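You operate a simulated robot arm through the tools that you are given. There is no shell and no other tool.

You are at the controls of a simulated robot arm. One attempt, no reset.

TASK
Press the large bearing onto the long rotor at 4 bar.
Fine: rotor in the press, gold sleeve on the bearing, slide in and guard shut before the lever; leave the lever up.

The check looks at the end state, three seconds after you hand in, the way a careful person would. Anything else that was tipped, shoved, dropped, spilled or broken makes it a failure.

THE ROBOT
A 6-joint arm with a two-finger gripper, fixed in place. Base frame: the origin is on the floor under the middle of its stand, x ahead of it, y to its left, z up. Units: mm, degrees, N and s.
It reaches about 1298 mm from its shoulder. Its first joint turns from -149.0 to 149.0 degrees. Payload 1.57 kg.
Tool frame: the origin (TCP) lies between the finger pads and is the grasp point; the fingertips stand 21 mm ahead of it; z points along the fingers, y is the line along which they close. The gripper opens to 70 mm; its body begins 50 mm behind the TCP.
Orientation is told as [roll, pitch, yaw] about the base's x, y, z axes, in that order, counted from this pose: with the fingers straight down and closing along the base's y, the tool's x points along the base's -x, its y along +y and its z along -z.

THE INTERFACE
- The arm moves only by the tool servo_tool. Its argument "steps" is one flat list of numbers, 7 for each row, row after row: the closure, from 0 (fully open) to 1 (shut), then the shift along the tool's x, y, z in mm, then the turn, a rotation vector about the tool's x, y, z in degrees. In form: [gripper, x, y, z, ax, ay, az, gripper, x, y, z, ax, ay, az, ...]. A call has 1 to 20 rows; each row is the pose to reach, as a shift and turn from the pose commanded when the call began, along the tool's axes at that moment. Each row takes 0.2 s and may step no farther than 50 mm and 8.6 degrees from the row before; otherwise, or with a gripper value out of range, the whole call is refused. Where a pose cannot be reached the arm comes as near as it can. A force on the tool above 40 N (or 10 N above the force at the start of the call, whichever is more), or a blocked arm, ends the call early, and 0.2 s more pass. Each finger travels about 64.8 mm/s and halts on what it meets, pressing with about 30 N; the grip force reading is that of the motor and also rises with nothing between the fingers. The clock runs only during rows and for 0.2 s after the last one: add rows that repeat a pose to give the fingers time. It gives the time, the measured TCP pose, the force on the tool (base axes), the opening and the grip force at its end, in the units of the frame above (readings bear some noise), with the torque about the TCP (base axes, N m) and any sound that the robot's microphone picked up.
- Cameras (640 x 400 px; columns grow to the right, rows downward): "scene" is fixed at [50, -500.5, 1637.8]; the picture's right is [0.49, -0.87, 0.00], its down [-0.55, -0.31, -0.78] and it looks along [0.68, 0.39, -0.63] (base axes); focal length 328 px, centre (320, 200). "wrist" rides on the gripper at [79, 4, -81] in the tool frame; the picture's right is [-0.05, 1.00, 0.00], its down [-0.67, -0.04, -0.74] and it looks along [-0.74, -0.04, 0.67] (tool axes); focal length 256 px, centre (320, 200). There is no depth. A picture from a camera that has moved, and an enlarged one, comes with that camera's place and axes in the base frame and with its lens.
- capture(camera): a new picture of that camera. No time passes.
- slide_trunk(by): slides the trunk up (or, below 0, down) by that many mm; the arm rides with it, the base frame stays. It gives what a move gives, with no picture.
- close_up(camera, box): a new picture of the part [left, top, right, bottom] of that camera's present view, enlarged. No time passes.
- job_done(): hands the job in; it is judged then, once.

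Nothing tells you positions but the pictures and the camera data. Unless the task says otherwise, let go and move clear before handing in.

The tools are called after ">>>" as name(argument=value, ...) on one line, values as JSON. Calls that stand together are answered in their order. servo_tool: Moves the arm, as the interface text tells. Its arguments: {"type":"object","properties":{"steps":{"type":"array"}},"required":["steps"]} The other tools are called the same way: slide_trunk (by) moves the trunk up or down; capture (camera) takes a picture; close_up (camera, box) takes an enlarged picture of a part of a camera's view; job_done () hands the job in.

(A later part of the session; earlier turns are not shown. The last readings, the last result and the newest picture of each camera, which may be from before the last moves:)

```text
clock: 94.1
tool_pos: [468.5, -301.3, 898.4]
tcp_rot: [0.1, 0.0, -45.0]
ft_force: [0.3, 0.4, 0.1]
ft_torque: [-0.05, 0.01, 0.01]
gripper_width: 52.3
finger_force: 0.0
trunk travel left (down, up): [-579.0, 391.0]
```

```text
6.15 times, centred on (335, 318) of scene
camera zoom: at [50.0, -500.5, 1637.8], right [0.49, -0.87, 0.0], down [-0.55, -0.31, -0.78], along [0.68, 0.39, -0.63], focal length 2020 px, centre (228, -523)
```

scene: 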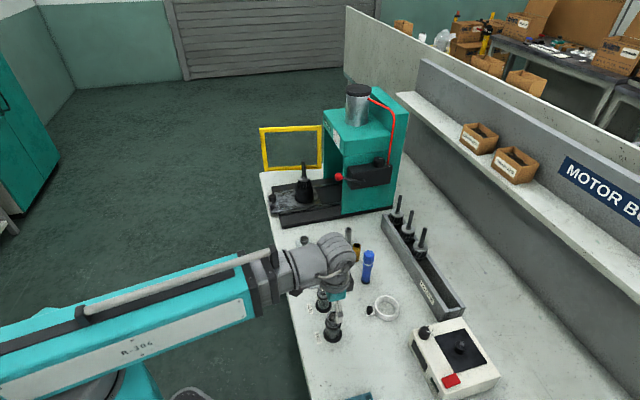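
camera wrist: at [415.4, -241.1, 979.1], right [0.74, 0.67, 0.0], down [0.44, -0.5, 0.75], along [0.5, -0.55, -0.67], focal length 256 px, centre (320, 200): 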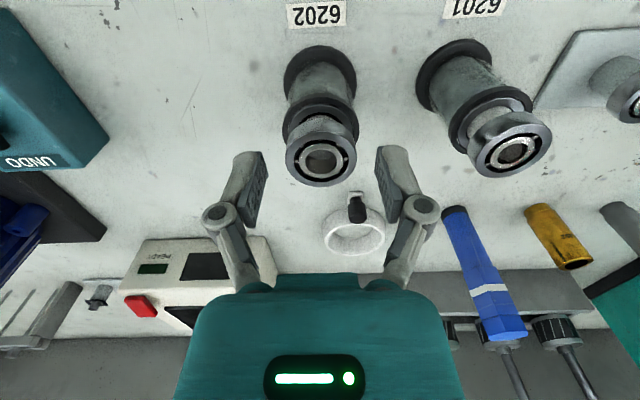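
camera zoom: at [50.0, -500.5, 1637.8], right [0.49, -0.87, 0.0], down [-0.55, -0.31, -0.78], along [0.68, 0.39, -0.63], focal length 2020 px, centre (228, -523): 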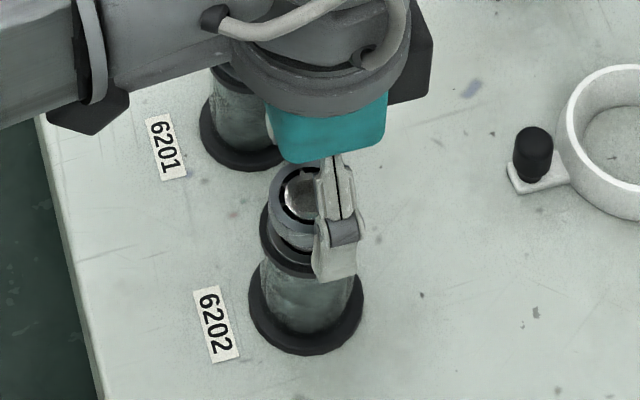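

Bearing is centred between the fingers. Lowering 5.5 mm and closing gently.

>>> slide_trunk(by=-5.5)

>>> servo_tool(steps=[0.35, 0, 0, 0, 0, 0, 0, 0.42, 0, 0, 0, 0, 0, 0, 0.5, 0, 0, 0, 0, 0, 0, 0.55, 0, 0, 0, 0, 0, 0, 0.55, 0, 0, 0, 0, 0, 0, 0.55, 0, 0, 0, 0, 0, 0])

>>> close_up(camera="wrist", box=[230, 90, 410, 220])

>>> close_up(camera="scene", box=[310, 285, 360, 350])

```text
clock: 94.7
tool_pos: [469.1, -300.5, 892.7]
tcp_rot: [0.2, 0.0, -45.0]
ft_force: [0.3, 0.2, 0.1]
ft_torque: [0.01, -0.02, -0.04]
gripper_width: 52.6
finger_force: 0.1
trunk travel left (down, up): [-574.0, 396.0]
```

```text
clock: 96.0
tool_pos: [469.5, -300.7, 892.4]
tcp_rot: [0.2, 0.0, -44.9]
ft_force: [-0.2, -2.1, 6.1]
ft_torque: [-0.02, 0.02, 0.01]
gripper_width: 33.9
finger_force: 29.7
trunk travel left (down, up): [-574.0, 396.0]
```

```text
3.08 times, centred on (320, 155) of wrist
camera zoom: at [415.4, -241.1, 973.8], right [0.74, 0.67, 0.0], down [0.44, -0.5, 0.75], along [0.5, -0.55, -0.67], focal length 788 px, centre (320, 338)
```

zoom: 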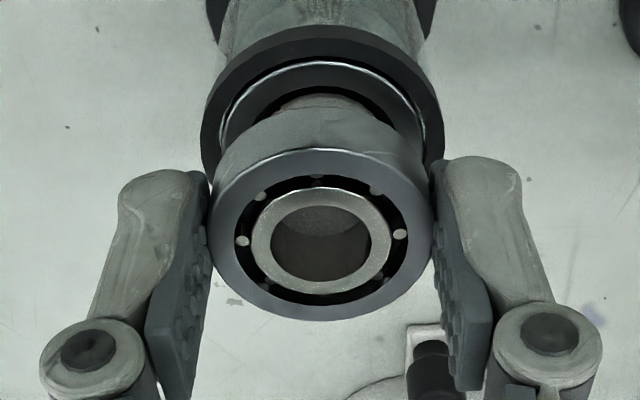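

```text
6.15 times, centred on (335, 318) of scene
camera zoom: at [50.0, -500.5, 1637.8], right [0.49, -0.87, 0.0], down [-0.55, -0.31, -0.78], along [0.68, 0.39, -0.63], focal length 2020 px, centre (228, -523)
```

zoom: 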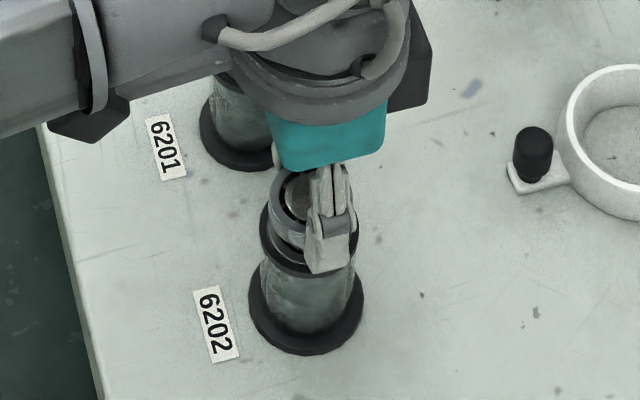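

Bearing gripped (≈35 mm). Lifting slowly.

>>> slide_trunk(by=8)

>>> close_up(camera="scene", box=[310, 285, 360, 350])

>>> slide_trunk(by=60)

>>> capture(camera="wrist")

>>> close_up(camera="wrist", box=[230, 40, 410, 220])

>>> close_up(camera="scene", box=[310, 265, 370, 350])

```text
clock: 96.6
tool_pos: [468.8, -301.2, 900.4]
tcp_rot: [0.1, 0.0, -45.0]
ft_force: [0.2, 0.2, -1.0]
ft_torque: [-0.01, 0.01, 0.04]
gripper_width: 33.8
finger_force: 29.6
trunk travel left (down, up): [-582.0, 388.0]
```

```text
6.15 times, centred on (335, 318) of scene
camera zoom: at [50.0, -500.5, 1637.8], right [0.49, -0.87, 0.0], down [-0.55, -0.31, -0.78], along [0.68, 0.39, -0.63], focal length 2020 px, centre (228, -523)
```

zoom: 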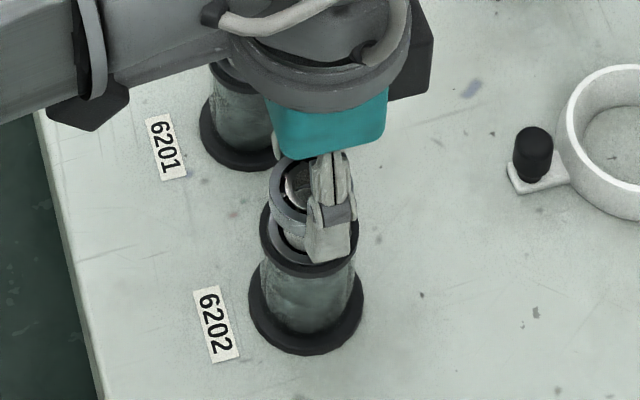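

```text
clock: 97.6
tool_pos: [469.0, -300.4, 960.7]
tcp_rot: [0.3, 0.1, -45.0]
ft_force: [-0.4, 0.0, -0.3]
ft_torque: [0.06, -0.02, -0.02]
gripper_width: 34.1
finger_force: 30.1
trunk travel left (down, up): [-642.0, 328.0]
```

```text
taken
camera wrist: at [415.5, -241.1, 1041.6], right [0.74, 0.67, 0.0], down [0.44, -0.5, 0.75], along [0.5, -0.55, -0.67], focal length 256 px, centre (320, 200)
```

wrist: 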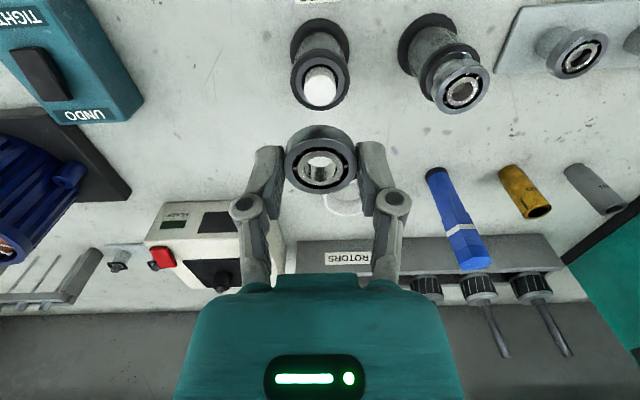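

```text
2.22 times, centred on (320, 130) of wrist
camera zoom: at [415.5, -241.1, 1041.6], right [0.74, 0.67, 0.0], down [0.44, -0.5, 0.75], along [0.5, -0.55, -0.67], focal length 569 px, centre (320, 356)
```

zoom: 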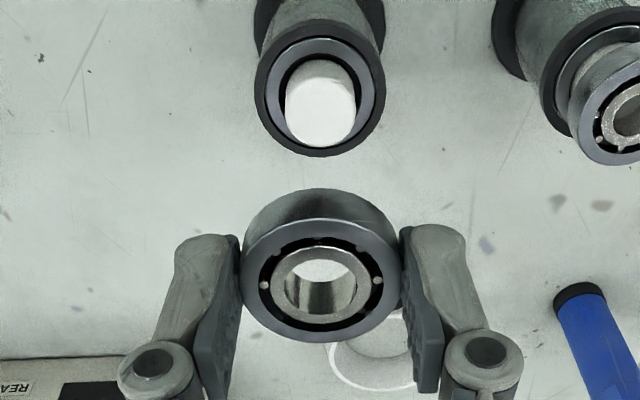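

```text
4.71 times, centred on (340, 308) of scene
camera zoom: at [50.0, -500.5, 1637.8], right [0.49, -0.87, 0.0], down [-0.55, -0.31, -0.78], along [0.68, 0.39, -0.63], focal length 1544 px, centre (226, -306)
```

zoom: 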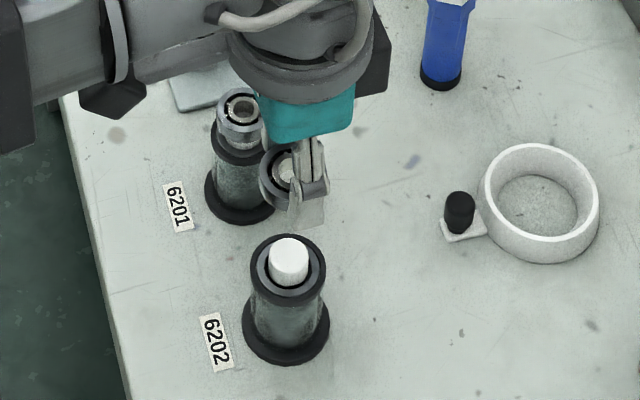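

The bearing is held level at the fingertips with the peg left on the stand. Raising and carrying it to the rotor.

>>> slide_trunk(by=115)

>>> servo_tool(steps=[0.55, 0, 20, 0, 0, 0, 0, 0.55, 0, 55, 0, 0, 0, 0, 0.55, 0, 95, 0, 0, 0, 0, 0.55, 0, 135, 0, 0, 0, 0, 0.55, 0, 175, 0, 0, 0, 0, 0.55, 0, 215, 0, 0, 0, 0, 0.55, 0, 255, 0, 0, 0, 0, 0.55, 0, 295, 0, 0, 0, 0, 0.55, 0, 335, 0, 0, 0, 0, 0.55, 0, 375, 0, 0, 0, 0, 0.55, 0, 415, 0, 0, 0, 0, 0.55, 0, 455, 0, 0, 0, 0, 0.55, 0, 495, 0, 0, 0, 0, 0.55, 0, 530, 0, 0, 0, 0, 0.55, 0, 553, 0, 0, 0, 0, 0.55, 0, 560.5, 0, 0, 0, 0, 0.55, 0, 560.5, 0, 0, 0, 0])

>>> servo_tool(steps=[0.55, -15, 0, 0, 0, 0, 0, 0.55, -40, 0, 0, 0, 0, 0, 0.55, -54.5, 0, 0, 0, 0, 0, 0.55, -54.5, 0, 0, 0, 0, 0])

>>> capture(camera="wrist")

>>> close_up(camera="scene", box=[280, 130, 330, 205])

```text
clock: 99.1
tool_pos: [469.8, -300.7, 1074.7]
tcp_rot: [0.2, 0.0, -45.0]
ft_force: [0.1, 0.3, -0.4]
ft_torque: [0.0, 0.0, 0.01]
gripper_width: 34.0
finger_force: 30.1
trunk travel left (down, up): [-757.0, 213.0]
```

```text
clock: 102.7
tool_pos: [867.4, 97.4, 1074.6]
tcp_rot: [0.2, 0.0, -45.0]
ft_force: [-0.3, 0.4, -0.2]
ft_torque: [0.01, 0.01, -0.04]
gripper_width: 33.7
finger_force: 30.3
out of reach, approached as far as the arm can: row 10, 12, 13, 14, 15, 16
trunk travel left (down, up): [-757.0, 213.0]
```

```text
clock: 103.7
tool_pos: [907.0, 59.0, 1075.7]
tcp_rot: [0.1, 0.0, -45.0]
ft_force: [1.1, -0.3, -0.1]
ft_torque: [-0.02, 0.0, 0.04]
gripper_width: 33.8
finger_force: 29.2
out of reach, approached as far as the arm can: row 2
trunk travel left (down, up): [-757.0, 213.0]
```

```text
taken
camera wrist: at [853.0, 117.4, 1156.5], right [0.74, 0.67, 0.0], down [0.44, -0.5, 0.75], along [0.5, -0.55, -0.67], focal length 256 px, centre (320, 200)
```

wrist: 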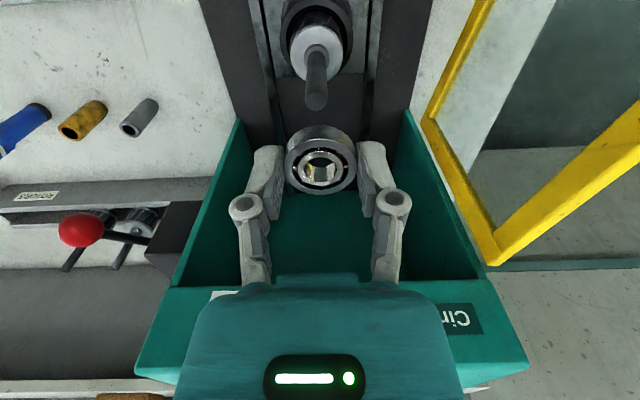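

```text
5.33 times, centred on (305, 168) of scene
camera zoom: at [50.0, -500.5, 1637.8], right [0.49, -0.87, 0.0], down [-0.55, -0.31, -0.78], along [0.68, 0.39, -0.63], focal length 1750 px, centre (400, 373)
```

zoom: 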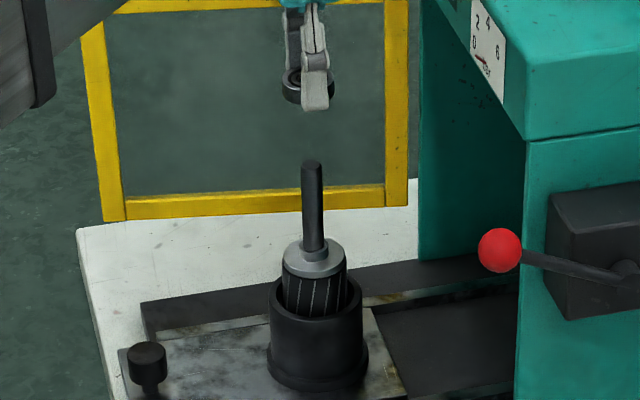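

>>> close_up(camera="wrist", box=[270, 60, 370, 200])

>>> close_up(camera="scene", box=[292, 140, 322, 170])

```text
2.86 times, centred on (320, 130) of wrist
camera zoom: at [853.0, 117.4, 1156.5], right [0.74, 0.67, 0.0], down [0.44, -0.5, 0.75], along [0.5, -0.55, -0.67], focal length 731 px, centre (320, 400)
```

zoom: 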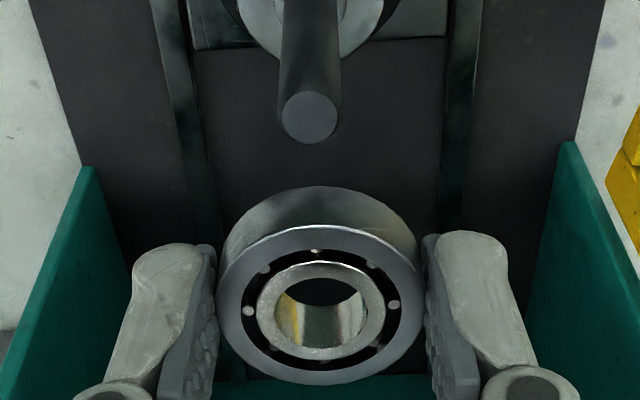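

```text
13.33 times, centred on (307, 155) of scene
camera zoom: at [50.0, -500.5, 1637.8], right [0.49, -0.87, 0.0], down [-0.55, -0.31, -0.78], along [0.68, 0.39, -0.63], focal length 4376 px, centre (493, 800)
```

zoom: 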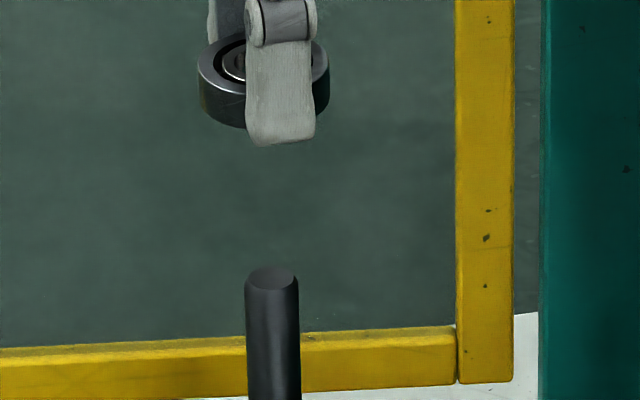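

Shaft tip is 2.2 mm off sideways; correcting, then lowering to just above the tip to re-check.

>>> servo_tool(steps=[0.55, 0.2, -2.2, 0, 0, 0, 0, 0.55, 0.2, -2.2, 0, 0, 0, 0])

>>> slide_trunk(by=-44)

>>> close_up(camera="wrist", box=[270, 90, 370, 220])

>>> close_up(camera="scene", box=[292, 148, 322, 173])

```text
clock: 104.3
tool_pos: [905.0, 57.0, 1075.4]
tcp_rot: [0.2, -0.1, -44.9]
ft_force: [0.2, 0.6, 0.1]
ft_torque: [0.05, 0.0, 0.0]
gripper_width: 33.5
finger_force: 30.0
trunk travel left (down, up): [-757.0, 213.0]
```

```text
clock: 105.2
tool_pos: [905.2, 56.6, 1031.6]
tcp_rot: [0.2, 0.0, -45.0]
ft_force: [-0.1, -0.7, -1.2]
ft_torque: [0.03, -0.01, 0.0]
gripper_width: 33.8
finger_force: 29.8
trunk travel left (down, up): [-713.0, 257.0]
```

```text
3.08 times, centred on (320, 155) of wrist
camera zoom: at [850.9, 116.2, 1112.6], right [0.74, 0.67, 0.0], down [0.44, -0.5, 0.75], along [0.5, -0.55, -0.67], focal length 788 px, centre (320, 338)
```

zoom: 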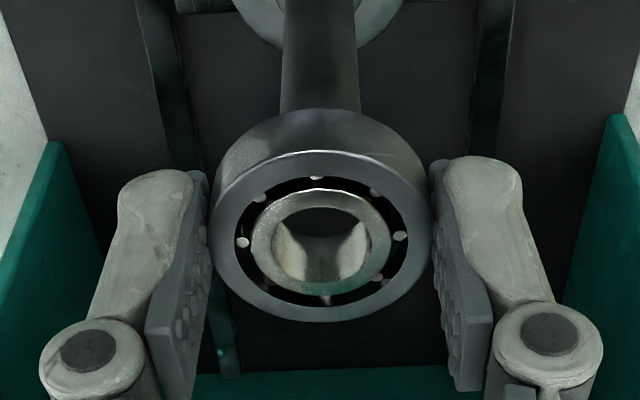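

```text
16.00 times, centred on (307, 160) of scene
camera zoom: at [50.0, -500.5, 1637.8], right [0.49, -0.87, 0.0], down [-0.55, -0.31, -0.78], along [0.68, 0.39, -0.63], focal length 5251 px, centre (528, 832)
```

zoom: 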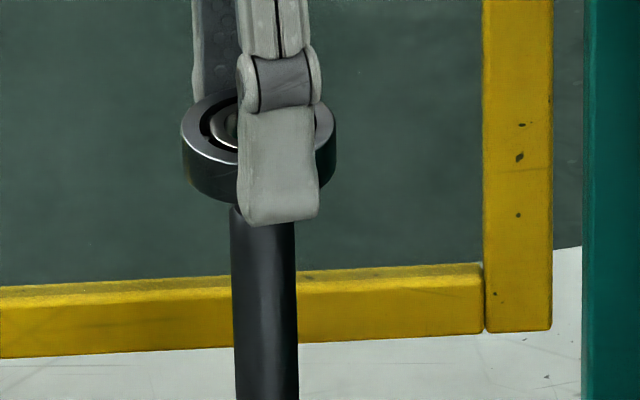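

Bearing and shaft are aligned within about half a millimetre in both views. Lowering gently onto the tip.

>>> slide_trunk(by=-7)

>>> slide_trunk(by=-2)

>>> slide_trunk(by=-2)

>>> close_up(camera="scene", box=[292, 148, 322, 173])

>>> close_up(camera="wrist", box=[270, 90, 370, 220])

```text
clock: 105.7
tool_pos: [905.3, 56.6, 1024.3]
tcp_rot: [0.2, 0.1, -44.9]
ft_force: [0.5, 0.8, -1.3]
ft_torque: [-0.03, -0.02, 0.01]
gripper_width: 33.9
finger_force: 30.0
trunk travel left (down, up): [-706.0, 264.0]
```

```text
clock: 106.2
tool_pos: [904.5, 57.6, 1022.5]
tcp_rot: [0.2, 0.0, -45.0]
ft_force: [0.1, -0.6, -0.6]
ft_torque: [-0.02, 0.03, 0.04]
gripper_width: 33.9
finger_force: 29.6
trunk travel left (down, up): [-704.0, 266.0]
```

```text
clock: 106.8
tool_pos: [903.5, 56.6, 1020.6]
tcp_rot: [0.1, 0.0, -45.0]
ft_force: [-0.3, -0.5, -0.4]
ft_torque: [0.0, -0.02, -0.01]
gripper_width: 33.8
finger_force: 29.9
trunk travel left (down, up): [-702.0, 268.0]
```

```text
16.00 times, centred on (307, 160) of scene
camera zoom: at [50.0, -500.5, 1637.8], right [0.49, -0.87, 0.0], down [-0.55, -0.31, -0.78], along [0.68, 0.39, -0.63], focal length 5251 px, centre (528, 832)
```

zoom: 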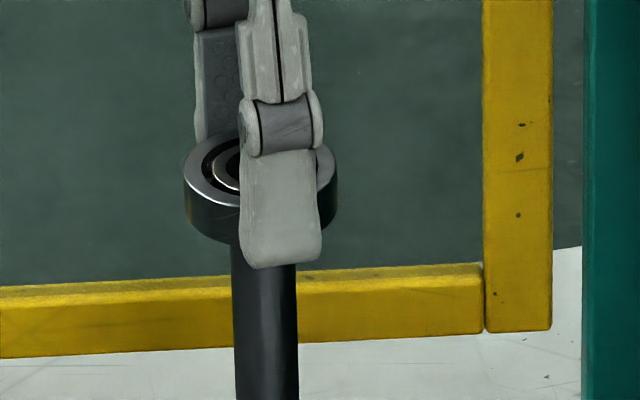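

```text
3.08 times, centred on (320, 155) of wrist
camera zoom: at [851.0, 116.2, 1101.5], right [0.74, 0.67, 0.0], down [0.44, -0.5, 0.75], along [0.5, -0.55, -0.67], focal length 788 px, centre (320, 338)
```

zoom: 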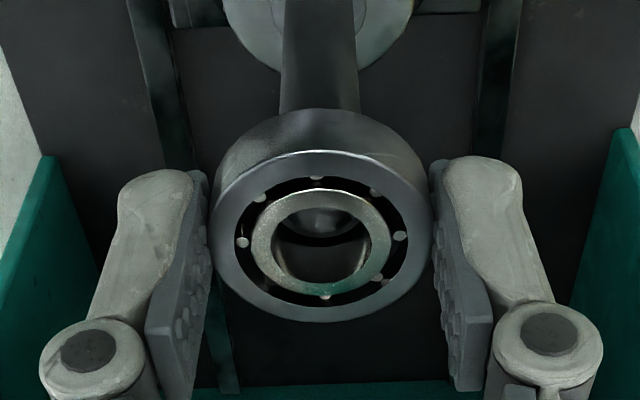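

>>> slide_trunk(by=-2)

>>> slide_trunk(by=-2)

>>> slide_trunk(by=-2)

>>> close_up(camera="wrist", box=[270, 90, 370, 220])

```text
clock: 107.3
tool_pos: [904.4, 57.1, 1018.3]
tcp_rot: [0.3, 0.1, -45.0]
ft_force: [0.2, -0.4, -0.1]
ft_torque: [-0.03, -0.03, -0.01]
gripper_width: 33.8
finger_force: 30.2
trunk travel left (down, up): [-700.0, 270.0]
```

```text
clock: 107.8
tool_pos: [905.6, 56.9, 1017.0]
tcp_rot: [0.2, 0.0, -45.0]
ft_force: [0.5, 0.0, -1.6]
ft_torque: [-0.02, 0.02, -0.01]
gripper_width: 33.7
finger_force: 30.3
trunk travel left (down, up): [-698.0, 272.0]
```

```text
clock: 108.3
tool_pos: [905.0, 57.4, 1013.7]
tcp_rot: [0.2, 0.0, -45.0]
ft_force: [0.0, -0.5, -0.7]
ft_torque: [0.03, 0.0, 0.02]
gripper_width: 33.7
finger_force: 29.9
trunk travel left (down, up): [-696.0, 274.0]
```

```text
3.08 times, centred on (320, 155) of wrist
camera zoom: at [851.0, 116.2, 1095.5], right [0.74, 0.67, 0.0], down [0.44, -0.5, 0.75], along [0.5, -0.55, -0.67], focal length 788 px, centre (320, 338)
```

zoom: 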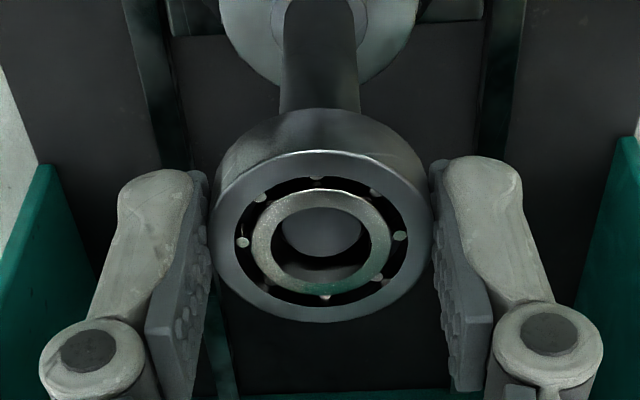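

The shaft tip has entered the bore without force. Continuing until it seats.

>>> slide_trunk(by=-3)

>>> slide_trunk(by=-3)

>>> slide_trunk(by=-3)

>>> close_up(camera="wrist", box=[270, 90, 370, 220])

>>> close_up(camera="scene", box=[290, 148, 325, 190])

```text
clock: 108.8
tool_pos: [905.7, 58.3, 1009.8]
tcp_rot: [0.2, 0.0, -45.0]
ft_force: [-0.1, -0.9, -0.5]
ft_torque: [-0.03, -0.01, 0.0]
gripper_width: 33.8
finger_force: 30.0
trunk travel left (down, up): [-693.0, 277.0]
```

```text
clock: 109.3
tool_pos: [904.9, 56.7, 1008.4]
tcp_rot: [0.1, 0.0, -44.9]
ft_force: [-0.5, -1.0, -1.2]
ft_torque: [-0.01, -0.01, 0.01]
gripper_width: 34.0
finger_force: 30.0
trunk travel left (down, up): [-690.0, 280.0]
```

```text
clock: 109.9
tool_pos: [905.7, 56.3, 1005.2]
tcp_rot: [0.2, -0.1, -45.0]
ft_force: [0.6, -0.5, -0.4]
ft_torque: [0.01, -0.02, 0.04]
gripper_width: 33.6
finger_force: 29.9
trunk travel left (down, up): [-687.0, 283.0]
```

```text
3.08 times, centred on (320, 155) of wrist
camera zoom: at [851.0, 116.1, 1086.5], right [0.74, 0.67, 0.0], down [0.44, -0.5, 0.75], along [0.5, -0.55, -0.67], focal length 788 px, centre (320, 338)
```

zoom: 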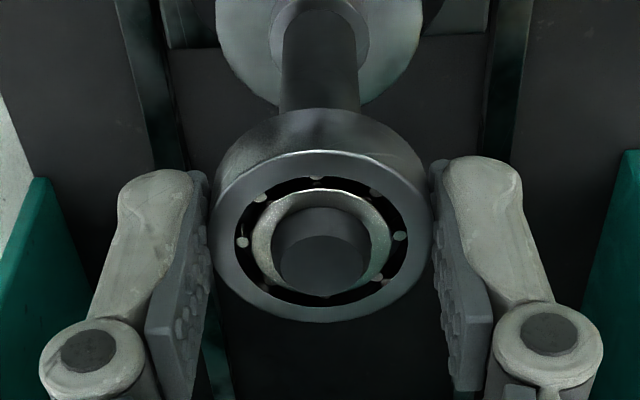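

```text
9.52 times, centred on (308, 169) of scene
camera zoom: at [50.0, -500.5, 1637.8], right [0.49, -0.87, 0.0], down [-0.55, -0.31, -0.78], along [0.68, 0.39, -0.63], focal length 3126 px, centre (439, 495)
```

zoom: 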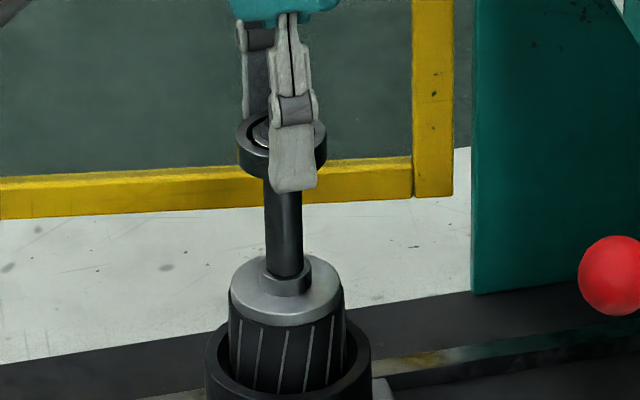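

The bearing slides freely on the shaft so far. Continuing down in small steps, watching force.

>>> slide_trunk(by=-5)

>>> slide_trunk(by=-5)

>>> slide_trunk(by=-5)

>>> close_up(camera="wrist", box=[270, 90, 370, 220])

>>> close_up(camera="scene", box=[290, 148, 325, 190])

```text
clock: 110.4
tool_pos: [905.7, 56.3, 999.9]
tcp_rot: [0.2, 0.0, -45.0]
ft_force: [-0.1, 0.0, 0.4]
ft_torque: [0.0, 0.02, 0.01]
gripper_width: 34.2
finger_force: 30.0
trunk travel left (down, up): [-682.0, 288.0]
```

```text
clock: 111.0
tool_pos: [906.3, 55.8, 994.5]
tcp_rot: [0.3, 0.0, -45.1]
ft_force: [0.4, 1.1, -0.9]
ft_torque: [0.0, 0.04, 0.01]
gripper_width: 34.1
finger_force: 30.3
trunk travel left (down, up): [-677.0, 293.0]
```

```text
clock: 111.5
tool_pos: [904.4, 56.9, 990.5]
tcp_rot: [0.2, 0.1, -45.0]
ft_force: [0.3, 0.9, -0.6]
ft_torque: [0.03, -0.01, 0.01]
gripper_width: 33.9
finger_force: 30.2
trunk travel left (down, up): [-672.0, 298.0]
```

```text
3.08 times, centred on (320, 155) of wrist
camera zoom: at [851.0, 116.1, 1071.5], right [0.74, 0.67, 0.0], down [0.44, -0.5, 0.75], along [0.5, -0.55, -0.67], focal length 788 px, centre (320, 338)
```

zoom: 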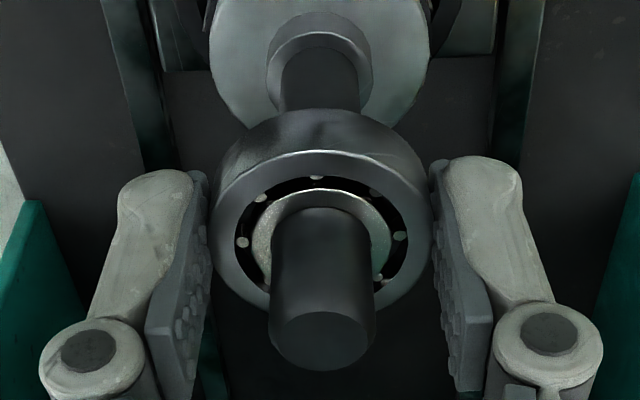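

```text
9.52 times, centred on (308, 169) of scene
camera zoom: at [50.0, -500.5, 1637.8], right [0.49, -0.87, 0.0], down [-0.55, -0.31, -0.78], along [0.68, 0.39, -0.63], focal length 3126 px, centre (439, 495)
```

zoom: 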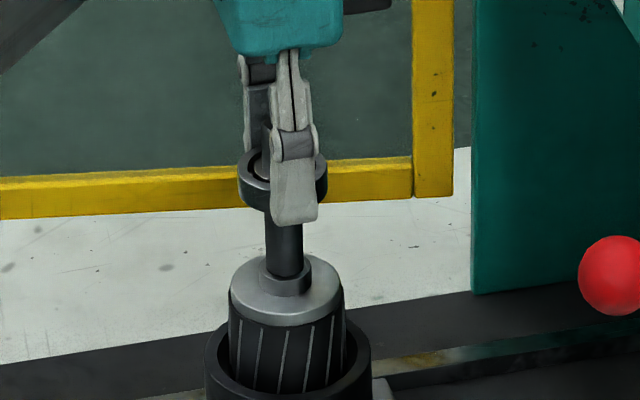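

>>> slide_trunk(by=-5)

>>> slide_trunk(by=-4)

>>> slide_trunk(by=-3)

>>> slide_trunk(by=-3)

>>> close_up(camera="scene", box=[290, 148, 325, 190])

```text
clock: 112.0
tool_pos: [905.5, 56.9, 984.9]
tcp_rot: [0.3, 0.0, -45.1]
ft_force: [0.5, -0.2, -0.7]
ft_torque: [-0.02, 0.04, -0.01]
gripper_width: 33.8
finger_force: 29.9
trunk travel left (down, up): [-667.0, 303.0]
```

```text
clock: 112.6
tool_pos: [903.9, 56.4, 981.4]
tcp_rot: [0.3, 0.1, -45.0]
ft_force: [-1.4, 0.1, -0.6]
ft_torque: [0.01, -0.02, -0.02]
gripper_width: 33.8
finger_force: 29.7
trunk travel left (down, up): [-663.0, 307.0]
```

```text
clock: 113.1
tool_pos: [905.4, 58.1, 977.6]
tcp_rot: [0.2, 0.0, -44.9]
ft_force: [0.1, 0.8, -1.1]
ft_torque: [-0.04, 0.01, -0.02]
gripper_width: 33.9
finger_force: 29.8
trunk travel left (down, up): [-660.0, 310.0]
```

```text
clock: 113.6
tool_pos: [903.7, 56.8, 975.7]
tcp_rot: [0.1, 0.0, -45.0]
ft_force: [-0.3, -0.5, -0.2]
ft_torque: [-0.02, 0.03, 0.02]
gripper_width: 33.8
finger_force: 30.3
trunk travel left (down, up): [-657.0, 313.0]
```

```text
9.52 times, centred on (308, 169) of scene
camera zoom: at [50.0, -500.5, 1637.8], right [0.49, -0.87, 0.0], down [-0.55, -0.31, -0.78], along [0.68, 0.39, -0.63], focal length 3126 px, centre (439, 495)
```

zoom: 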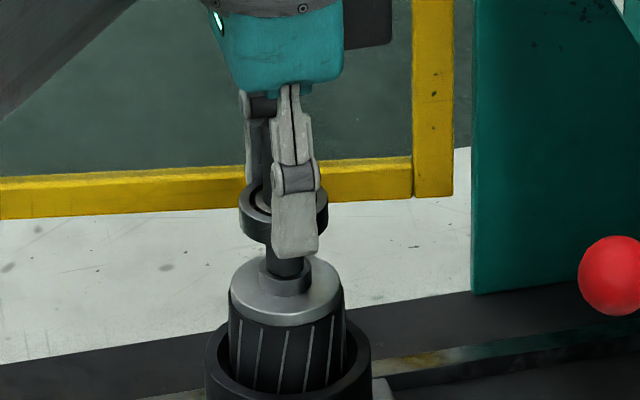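

>>> slide_trunk(by=-4)

>>> slide_trunk(by=-3)

>>> slide_trunk(by=-3)

>>> close_up(camera="scene", box=[290, 155, 325, 190])

>>> capture(camera="wrist")

```text
clock: 114.1
tool_pos: [904.9, 57.6, 970.9]
tcp_rot: [0.2, 0.1, -45.1]
ft_force: [0.1, 0.6, -0.8]
ft_torque: [-0.01, 0.0, 0.0]
gripper_width: 33.8
finger_force: 29.9
trunk travel left (down, up): [-653.0, 317.0]
```

```text
clock: 114.7
tool_pos: [904.7, 56.6, 968.9]
tcp_rot: [0.2, 0.0, -45.0]
ft_force: [0.4, -0.1, -1.1]
ft_torque: [0.01, -0.03, 0.0]
gripper_width: 33.9
finger_force: 30.4
trunk travel left (down, up): [-650.0, 320.0]
```

```text
clock: 115.2
tool_pos: [904.3, 56.4, 965.5]
tcp_rot: [0.3, 0.0, -45.0]
ft_force: [1.3, 0.3, 7.3]
ft_torque: [0.03, -0.01, -0.03]
gripper_width: 33.5
finger_force: 30.3
trunk travel left (down, up): [-647.0, 323.0]
```

```text
11.43 times, centred on (308, 172) of scene
camera zoom: at [50.0, -500.5, 1637.8], right [0.49, -0.87, 0.0], down [-0.55, -0.31, -0.78], along [0.68, 0.39, -0.63], focal length 3751 px, centre (463, 514)
```

zoom: 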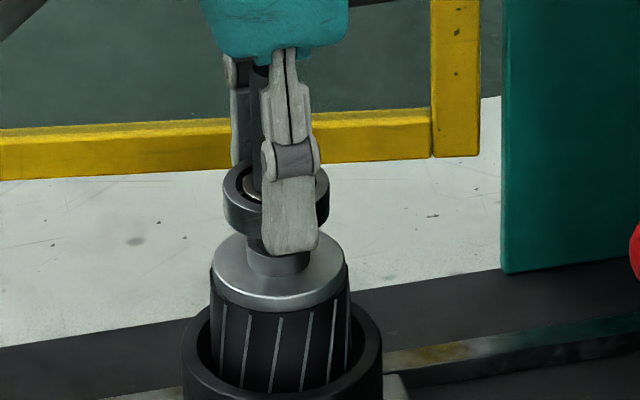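

```text
taken
camera wrist: at [850.4, 116.1, 1047.1], right [0.74, 0.67, 0.0], down [0.44, -0.5, 0.75], along [0.5, -0.55, -0.67], focal length 256 px, centre (320, 200)
```

wrist: 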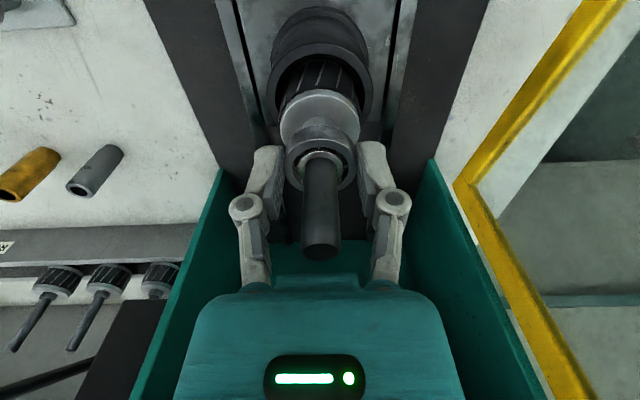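

The bearing met the press-fit seat (about 14 mm above the shoulder). Releasing it there.

>>> servo_tool(steps=[0.5, 0, 0, 0, 0, 0, 0, 0.42, 0, 0, 0, 0, 0, 0, 0.35, 0, 0, 0, 0, 0, 0, 0.3, 0, 0, 0, 0, 0, 0, 0.3, 0, 0, 0, 0, 0, 0])

>>> close_up(camera="scene", box=[290, 155, 325, 190])

>>> close_up(camera="wrist", box=[250, 60, 390, 200])

```text
clock: 116.4
tool_pos: [905.3, 56.3, 965.5]
tcp_rot: [0.2, 0.0, -45.0]
ft_force: [0.2, 0.6, -0.5]
ft_torque: [0.03, 0.01, -0.01]
gripper_width: 48.7
finger_force: 0.1
trunk travel left (down, up): [-647.0, 323.0]
```

```text
11.43 times, centred on (308, 172) of scene
camera zoom: at [50.0, -500.5, 1637.8], right [0.49, -0.87, 0.0], down [-0.55, -0.31, -0.78], along [0.68, 0.39, -0.63], focal length 3751 px, centre (463, 514)
```

zoom: 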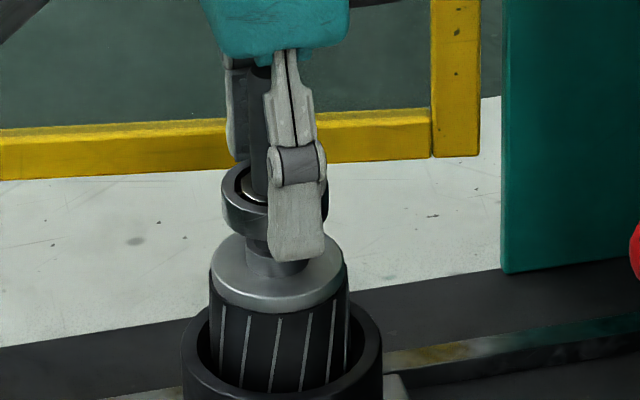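

```text
2.86 times, centred on (320, 130) of wrist
camera zoom: at [851.0, 116.2, 1046.5], right [0.74, 0.67, 0.0], down [0.44, -0.5, 0.75], along [0.5, -0.55, -0.67], focal length 731 px, centre (320, 400)
```

zoom: 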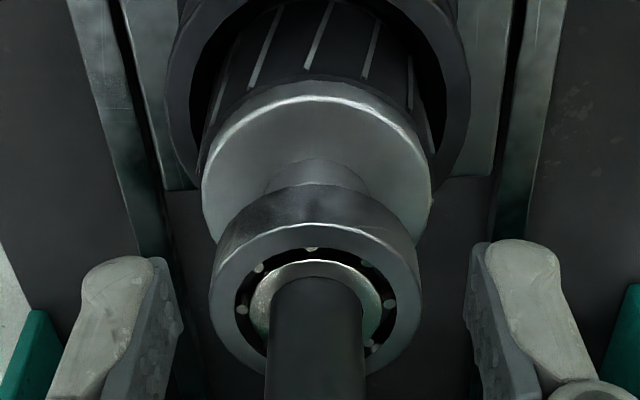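

Bearing rests on the seat. Raising clear.

>>> slide_trunk(by=112)

>>> close_up(camera="scene", box=[285, 145, 325, 195])

>>> close_up(camera="wrist", box=[270, 20, 370, 130])

```text
clock: 117.8
tool_pos: [905.5, 55.4, 1077.3]
tcp_rot: [0.1, -0.1, -45.0]
ft_force: [-0.1, -0.2, -0.3]
ft_torque: [-0.02, -0.01, 0.02]
gripper_width: 49.0
finger_force: 0.0
trunk travel left (down, up): [-759.0, 211.0]
```

```text
8.00 times, centred on (305, 170) of scene
camera zoom: at [50.0, -500.5, 1637.8], right [0.49, -0.87, 0.0], down [-0.55, -0.31, -0.78], along [0.68, 0.39, -0.63], focal length 2625 px, centre (440, 440)
```

zoom: 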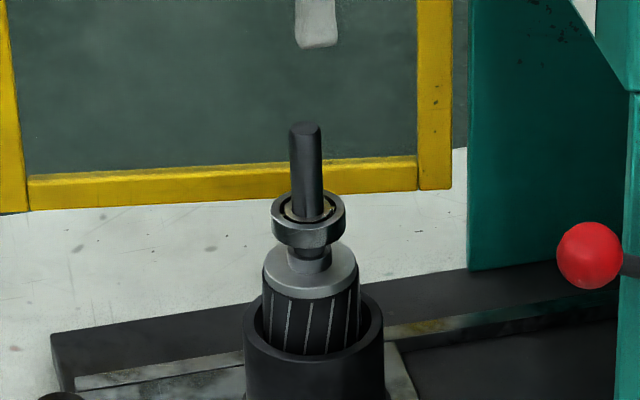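

```text
3.64 times, centred on (320, 75) of wrist
camera zoom: at [851.1, 116.2, 1158.4], right [0.74, 0.67, 0.0], down [0.44, -0.5, 0.75], along [0.5, -0.55, -0.67], focal length 931 px, centre (320, 654)
```

zoom: 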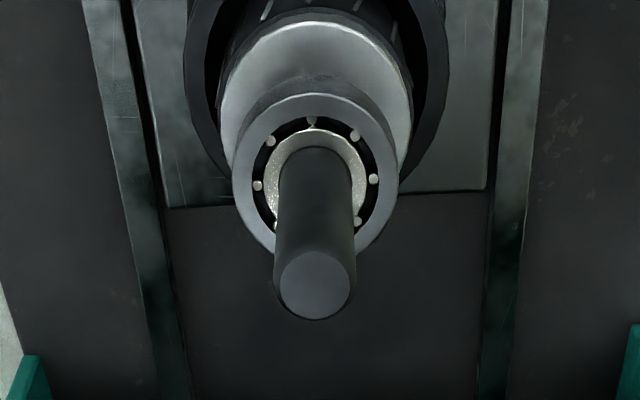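

Bearing sits level on the rotor. Now fetch the gold sleeve at about (731, −243): raise a bit, back out and travel over.

>>> slide_trunk(by=25)

>>> servo_tool(steps=[0.2, 30, 0, 0, 0, 0, 0, 0.1, 55, -20, 0, 0, 0, 0, 0, 55, -62, 0, 0, 0, 0, 0, 55, -107, 0, 0, 0, 0, 0, 55, -152, 0, 0, 0, 0, 0, 55, -197, 0, 0, 0, 0, 0, 55, -242, 0, 0, 0, 0, 0, 40, -282, 0, 0, 0, 0, 0, 10, -315, 0, 0, 0, 0, 0, -30, -335, 0, 0, 0, 0, 0, -70, -335, 0, 0, 0, 0, 0, -89, -335, 0, 0, 0, 0, 0, -89, -335, 0, 0, 0, 0])

>>> capture(camera="wrist")

>>> close_up(camera="wrist", box=[240, 0, 400, 120])

```text
clock: 118.5
tool_pos: [905.1, 57.1, 1101.0]
tcp_rot: [0.2, 0.0, -45.0]
ft_force: [0.1, 0.7, -0.9]
ft_torque: [0.02, 0.0, 0.0]
gripper_width: 48.9
finger_force: 0.1
trunk travel left (down, up): [-784.0, 186.0]
```

```text
clock: 121.3
tool_pos: [732.6, -244.4, 1103.1]
tcp_rot: [0.2, -0.1, -45.1]
ft_force: [-0.9, 0.2, -0.6]
ft_torque: [0.03, 0.02, -0.01]
gripper_width: 70.1
finger_force: 0.1
out of reach, approached as far as the arm can: row 6, 7, 8, 9, 10, 11, 12, 13
trunk travel left (down, up): [-784.0, 186.0]
```

```text
taken
camera wrist: at [678.8, -184.0, 1183.6], right [0.74, 0.67, 0.0], down [0.44, -0.5, 0.75], along [0.5, -0.55, -0.67], focal length 256 px, centre (320, 200)
```

wrist: 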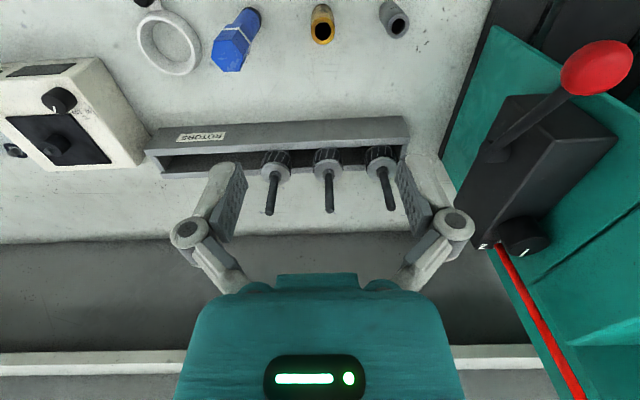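

```text
3.33 times, centred on (320, 60) of wrist
camera zoom: at [678.8, -184.0, 1183.6], right [0.74, 0.67, 0.0], down [0.44, -0.5, 0.75], along [0.5, -0.55, -0.67], focal length 853 px, centre (320, 667)
```

zoom: 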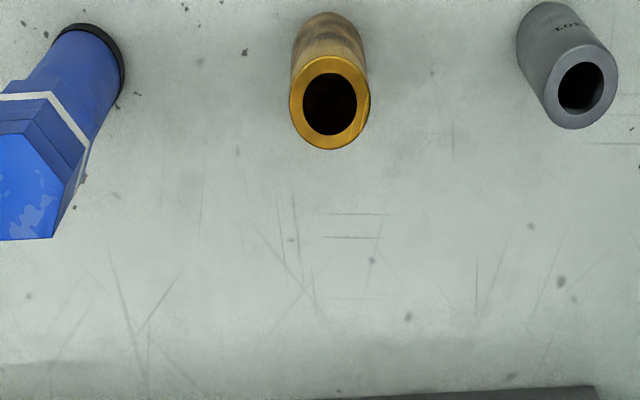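

Sleeve nearly under the gripper. Correcting 3 mm sideways/1.3 mm forward, narrowing the opening, and lowering.

>>> servo_tool(steps=[0.2, -1.3, 3.1, 0, 0, 0, 0, 0.37, -1.3, 3.1, 0, 0, 0, 0, 0.37, -1.3, 3.1, 0, 0, 0, 0])

>>> slide_trunk(by=-170)

>>> capture(camera="wrist")

>>> close_up(camera="wrist", box=[240, 50, 400, 170])

```text
clock: 122.1
tool_pos: [735.3, -241.2, 1102.5]
tcp_rot: [0.2, 0.0, -45.0]
ft_force: [-0.8, -0.5, -0.3]
ft_torque: [0.01, 0.0, 0.02]
gripper_width: 44.1
finger_force: 0.0
trunk travel left (down, up): [-784.0, 186.0]
```

```text
clock: 124.0
tool_pos: [734.6, -241.9, 932.3]
tcp_rot: [0.2, 0.0, -45.0]
ft_force: [0.0, 0.0, -1.0]
ft_torque: [-0.03, 0.0, -0.01]
gripper_width: 43.9
finger_force: 0.0
trunk travel left (down, up): [-614.0, 356.0]
```

```text
taken
camera wrist: at [681.7, -182.2, 1013.6], right [0.74, 0.67, 0.0], down [0.44, -0.5, 0.75], along [0.5, -0.55, -0.67], focal length 256 px, centre (320, 200)
```

wrist: 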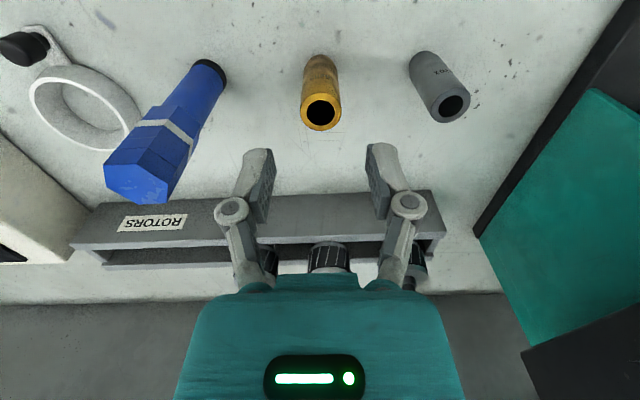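

```text
3.33 times, centred on (320, 110) of wrist
camera zoom: at [681.7, -182.2, 1013.6], right [0.74, 0.67, 0.0], down [0.44, -0.5, 0.75], along [0.5, -0.55, -0.67], focal length 853 px, centre (320, 500)
```

zoom: 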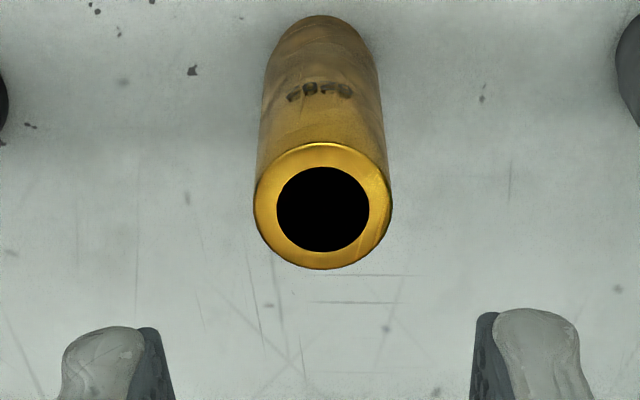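

Centred. Lowering to grip height (fingertips ~27 mm above the bench).

>>> slide_trunk(by=-50)

>>> capture(camera="wrist")

>>> slide_trunk(by=-24)

>>> capture(camera="wrist")

>>> close_up(camera="scene", box=[330, 215, 390, 275])

```text
clock: 125.0
tool_pos: [736.5, -241.8, 882.6]
tcp_rot: [0.2, 0.0, -44.9]
ft_force: [-1.5, 0.3, 0.1]
ft_torque: [-0.01, 0.01, 0.0]
gripper_width: 44.1
finger_force: 0.1
trunk travel left (down, up): [-564.0, 406.0]
```

```text
taken
camera wrist: at [681.6, -182.2, 963.6], right [0.74, 0.67, 0.0], down [0.44, -0.5, 0.75], along [0.5, -0.55, -0.67], focal length 256 px, centre (320, 200)
```

wrist: 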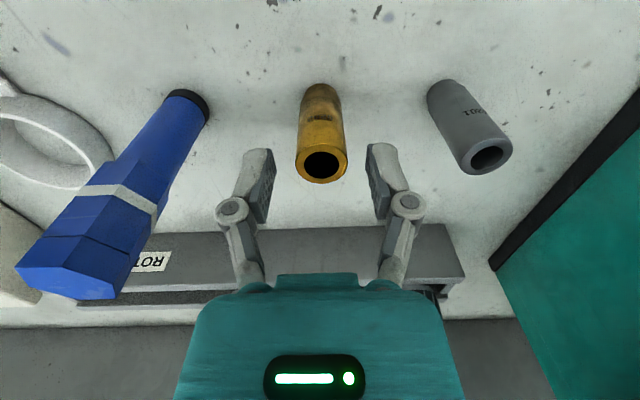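

```text
clock: 125.7
tool_pos: [735.1, -242.1, 858.3]
tcp_rot: [0.2, 0.0, -45.1]
ft_force: [0.0, 0.6, 0.2]
ft_torque: [-0.01, -0.02, -0.01]
gripper_width: 44.2
finger_force: 0.1
trunk travel left (down, up): [-540.0, 430.0]
```

```text
taken
camera wrist: at [681.6, -182.2, 939.6], right [0.74, 0.67, 0.0], down [0.44, -0.5, 0.75], along [0.5, -0.55, -0.67], focal length 256 px, centre (320, 200)
```

wrist: 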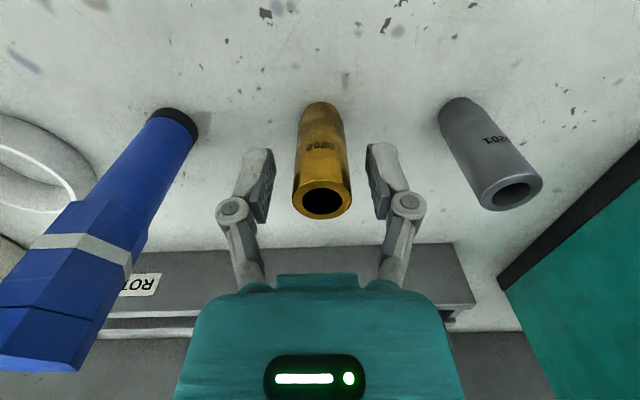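

```text
6.67 times, centred on (360, 245) of scene
camera zoom: at [50.0, -500.5, 1637.8], right [0.49, -0.87, 0.0], down [-0.55, -0.31, -0.78], along [0.68, 0.39, -0.63], focal length 2188 px, centre (53, -100)
```

zoom: 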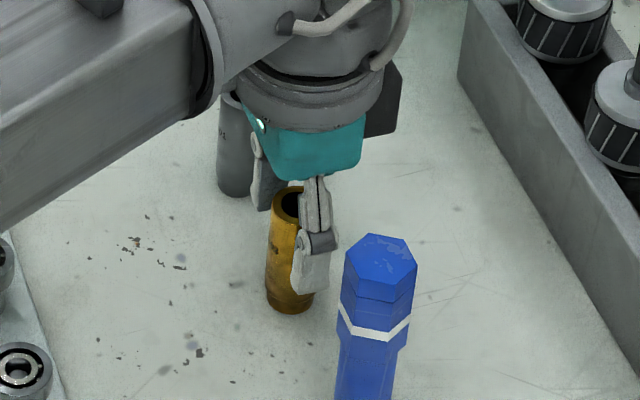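

The gold sleeve is marked "6202" — a match. Closing on it.

>>> servo_tool(steps=[0.5, 0, 0, 0, 0, 0, 0, 0.6, 0, 0, 0, 0, 0, 0, 0.7, 0, 0, 0, 0, 0, 0, 0.7, 0, 0, 0, 0, 0, 0, 0.7, 0, 0, 0, 0, 0, 0])

>>> slide_trunk(by=10)

>>> capture(camera="wrist")

```text
clock: 126.8
tool_pos: [736.8, -242.0, 859.8]
tcp_rot: [0.1, -0.1, -45.1]
ft_force: [0.8, -0.2, 1.4]
ft_torque: [-0.04, -0.02, 0.03]
gripper_width: 25.8
finger_force: 30.3
trunk travel left (down, up): [-540.0, 430.0]
```

```text
clock: 127.4
tool_pos: [735.2, -241.0, 868.7]
tcp_rot: [0.2, 0.0, -45.0]
ft_force: [-0.5, 0.7, -0.8]
ft_torque: [-0.01, -0.03, 0.0]
gripper_width: 26.1
finger_force: 29.6
trunk travel left (down, up): [-550.0, 420.0]
```

```text
taken
camera wrist: at [681.8, -182.2, 949.5], right [0.74, 0.67, 0.0], down [0.44, -0.5, 0.75], along [0.5, -0.55, -0.67], focal length 256 px, centre (320, 200)
```

wrist: 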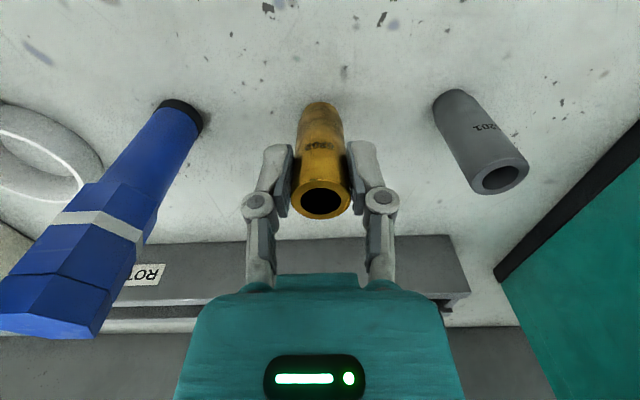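

Sleeve gripped and lifted. Raising to travel height and returning to the press.

>>> slide_trunk(by=238)

>>> servo_tool(steps=[0.7, 20, 0, 0, 0, 0, 0, 0.7, 55, 0, 0, 0, 0, 0, 0.7, 95, 0, 0, 0, 0, 0, 0.7, 130, 20, 0, 0, 0, 0, 0.7, 145, 55, 0, 0, 0, 0, 0.7, 145, 95, 0, 0, 0, 0, 0.7, 145, 135, 0, 0, 0, 0, 0.7, 145, 175, 0, 0, 0, 0, 0.7, 145, 215, 0, 0, 0, 0, 0.7, 145, 255, 0, 0, 0, 0, 0.7, 145, 290, 0, 0, 0, 0, 0.7, 145, 318, 0, 0, 0, 0, 0.7, 145, 332, 0, 0, 0, 0, 0.7, 145, 332, 0, 0, 0, 0])

>>> capture(camera="wrist")

```text
clock: 129.9
tool_pos: [735.1, -241.6, 1105.4]
tcp_rot: [0.2, 0.0, -45.0]
ft_force: [0.1, -0.1, -1.7]
ft_torque: [-0.02, -0.01, 0.03]
gripper_width: 25.6
finger_force: 30.1
trunk travel left (down, up): [-788.0, 182.0]
```

```text
clock: 132.9
tool_pos: [868.0, 95.1, 1107.7]
tcp_rot: [0.2, -0.1, -45.0]
ft_force: [0.0, -0.3, -1.4]
ft_torque: [-0.01, -0.03, 0.03]
gripper_width: 25.6
finger_force: 30.6
trunk travel left (down, up): [-788.0, 182.0]
```

```text
taken
camera wrist: at [813.3, 154.8, 1187.5], right [0.74, 0.67, 0.0], down [0.44, -0.5, 0.75], along [0.5, -0.55, -0.67], focal length 256 px, centre (320, 200)
```

wrist: 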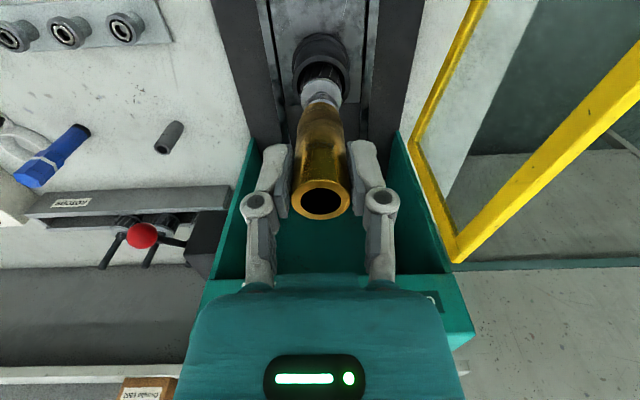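

>>> servo_tool(steps=[0.7, -15, 0, 0, 0, 0, 0, 0.7, -38, 0, 0, 0, 0, 0, 0.7, -52, -1.5, 0, 0, 0, 0, 0.7, -52, -1.5, 0, 0, 0, 0])

>>> close_up(camera="wrist", box=[260, 60, 380, 240])

>>> close_up(camera="scene", box=[285, 125, 325, 185])

```text
clock: 133.9
tool_pos: [901.7, 56.9, 1105.1]
tcp_rot: [0.1, 0.0, -45.1]
ft_force: [0.2, 0.3, -1.9]
ft_torque: [0.01, -0.02, -0.01]
gripper_width: 25.8
finger_force: 30.2
trunk travel left (down, up): [-788.0, 182.0]
```

```text
2.22 times, centred on (320, 150) of wrist
camera zoom: at [848.6, 117.2, 1187.4], right [0.74, 0.67, 0.0], down [0.44, -0.5, 0.75], along [0.5, -0.55, -0.67], focal length 569 px, centre (320, 311)
```

zoom: 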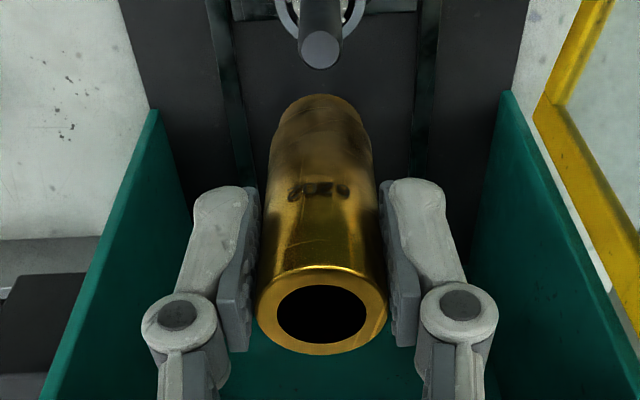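

```text
6.67 times, centred on (305, 155) of scene
camera zoom: at [50.0, -500.5, 1637.8], right [0.49, -0.87, 0.0], down [-0.55, -0.31, -0.78], along [0.68, 0.39, -0.63], focal length 2188 px, centre (420, 500)
```

zoom: 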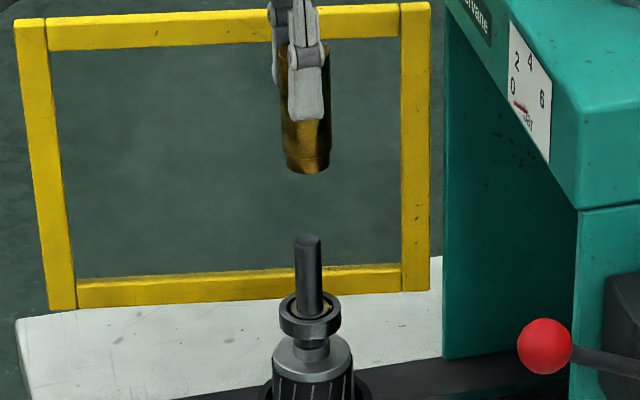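

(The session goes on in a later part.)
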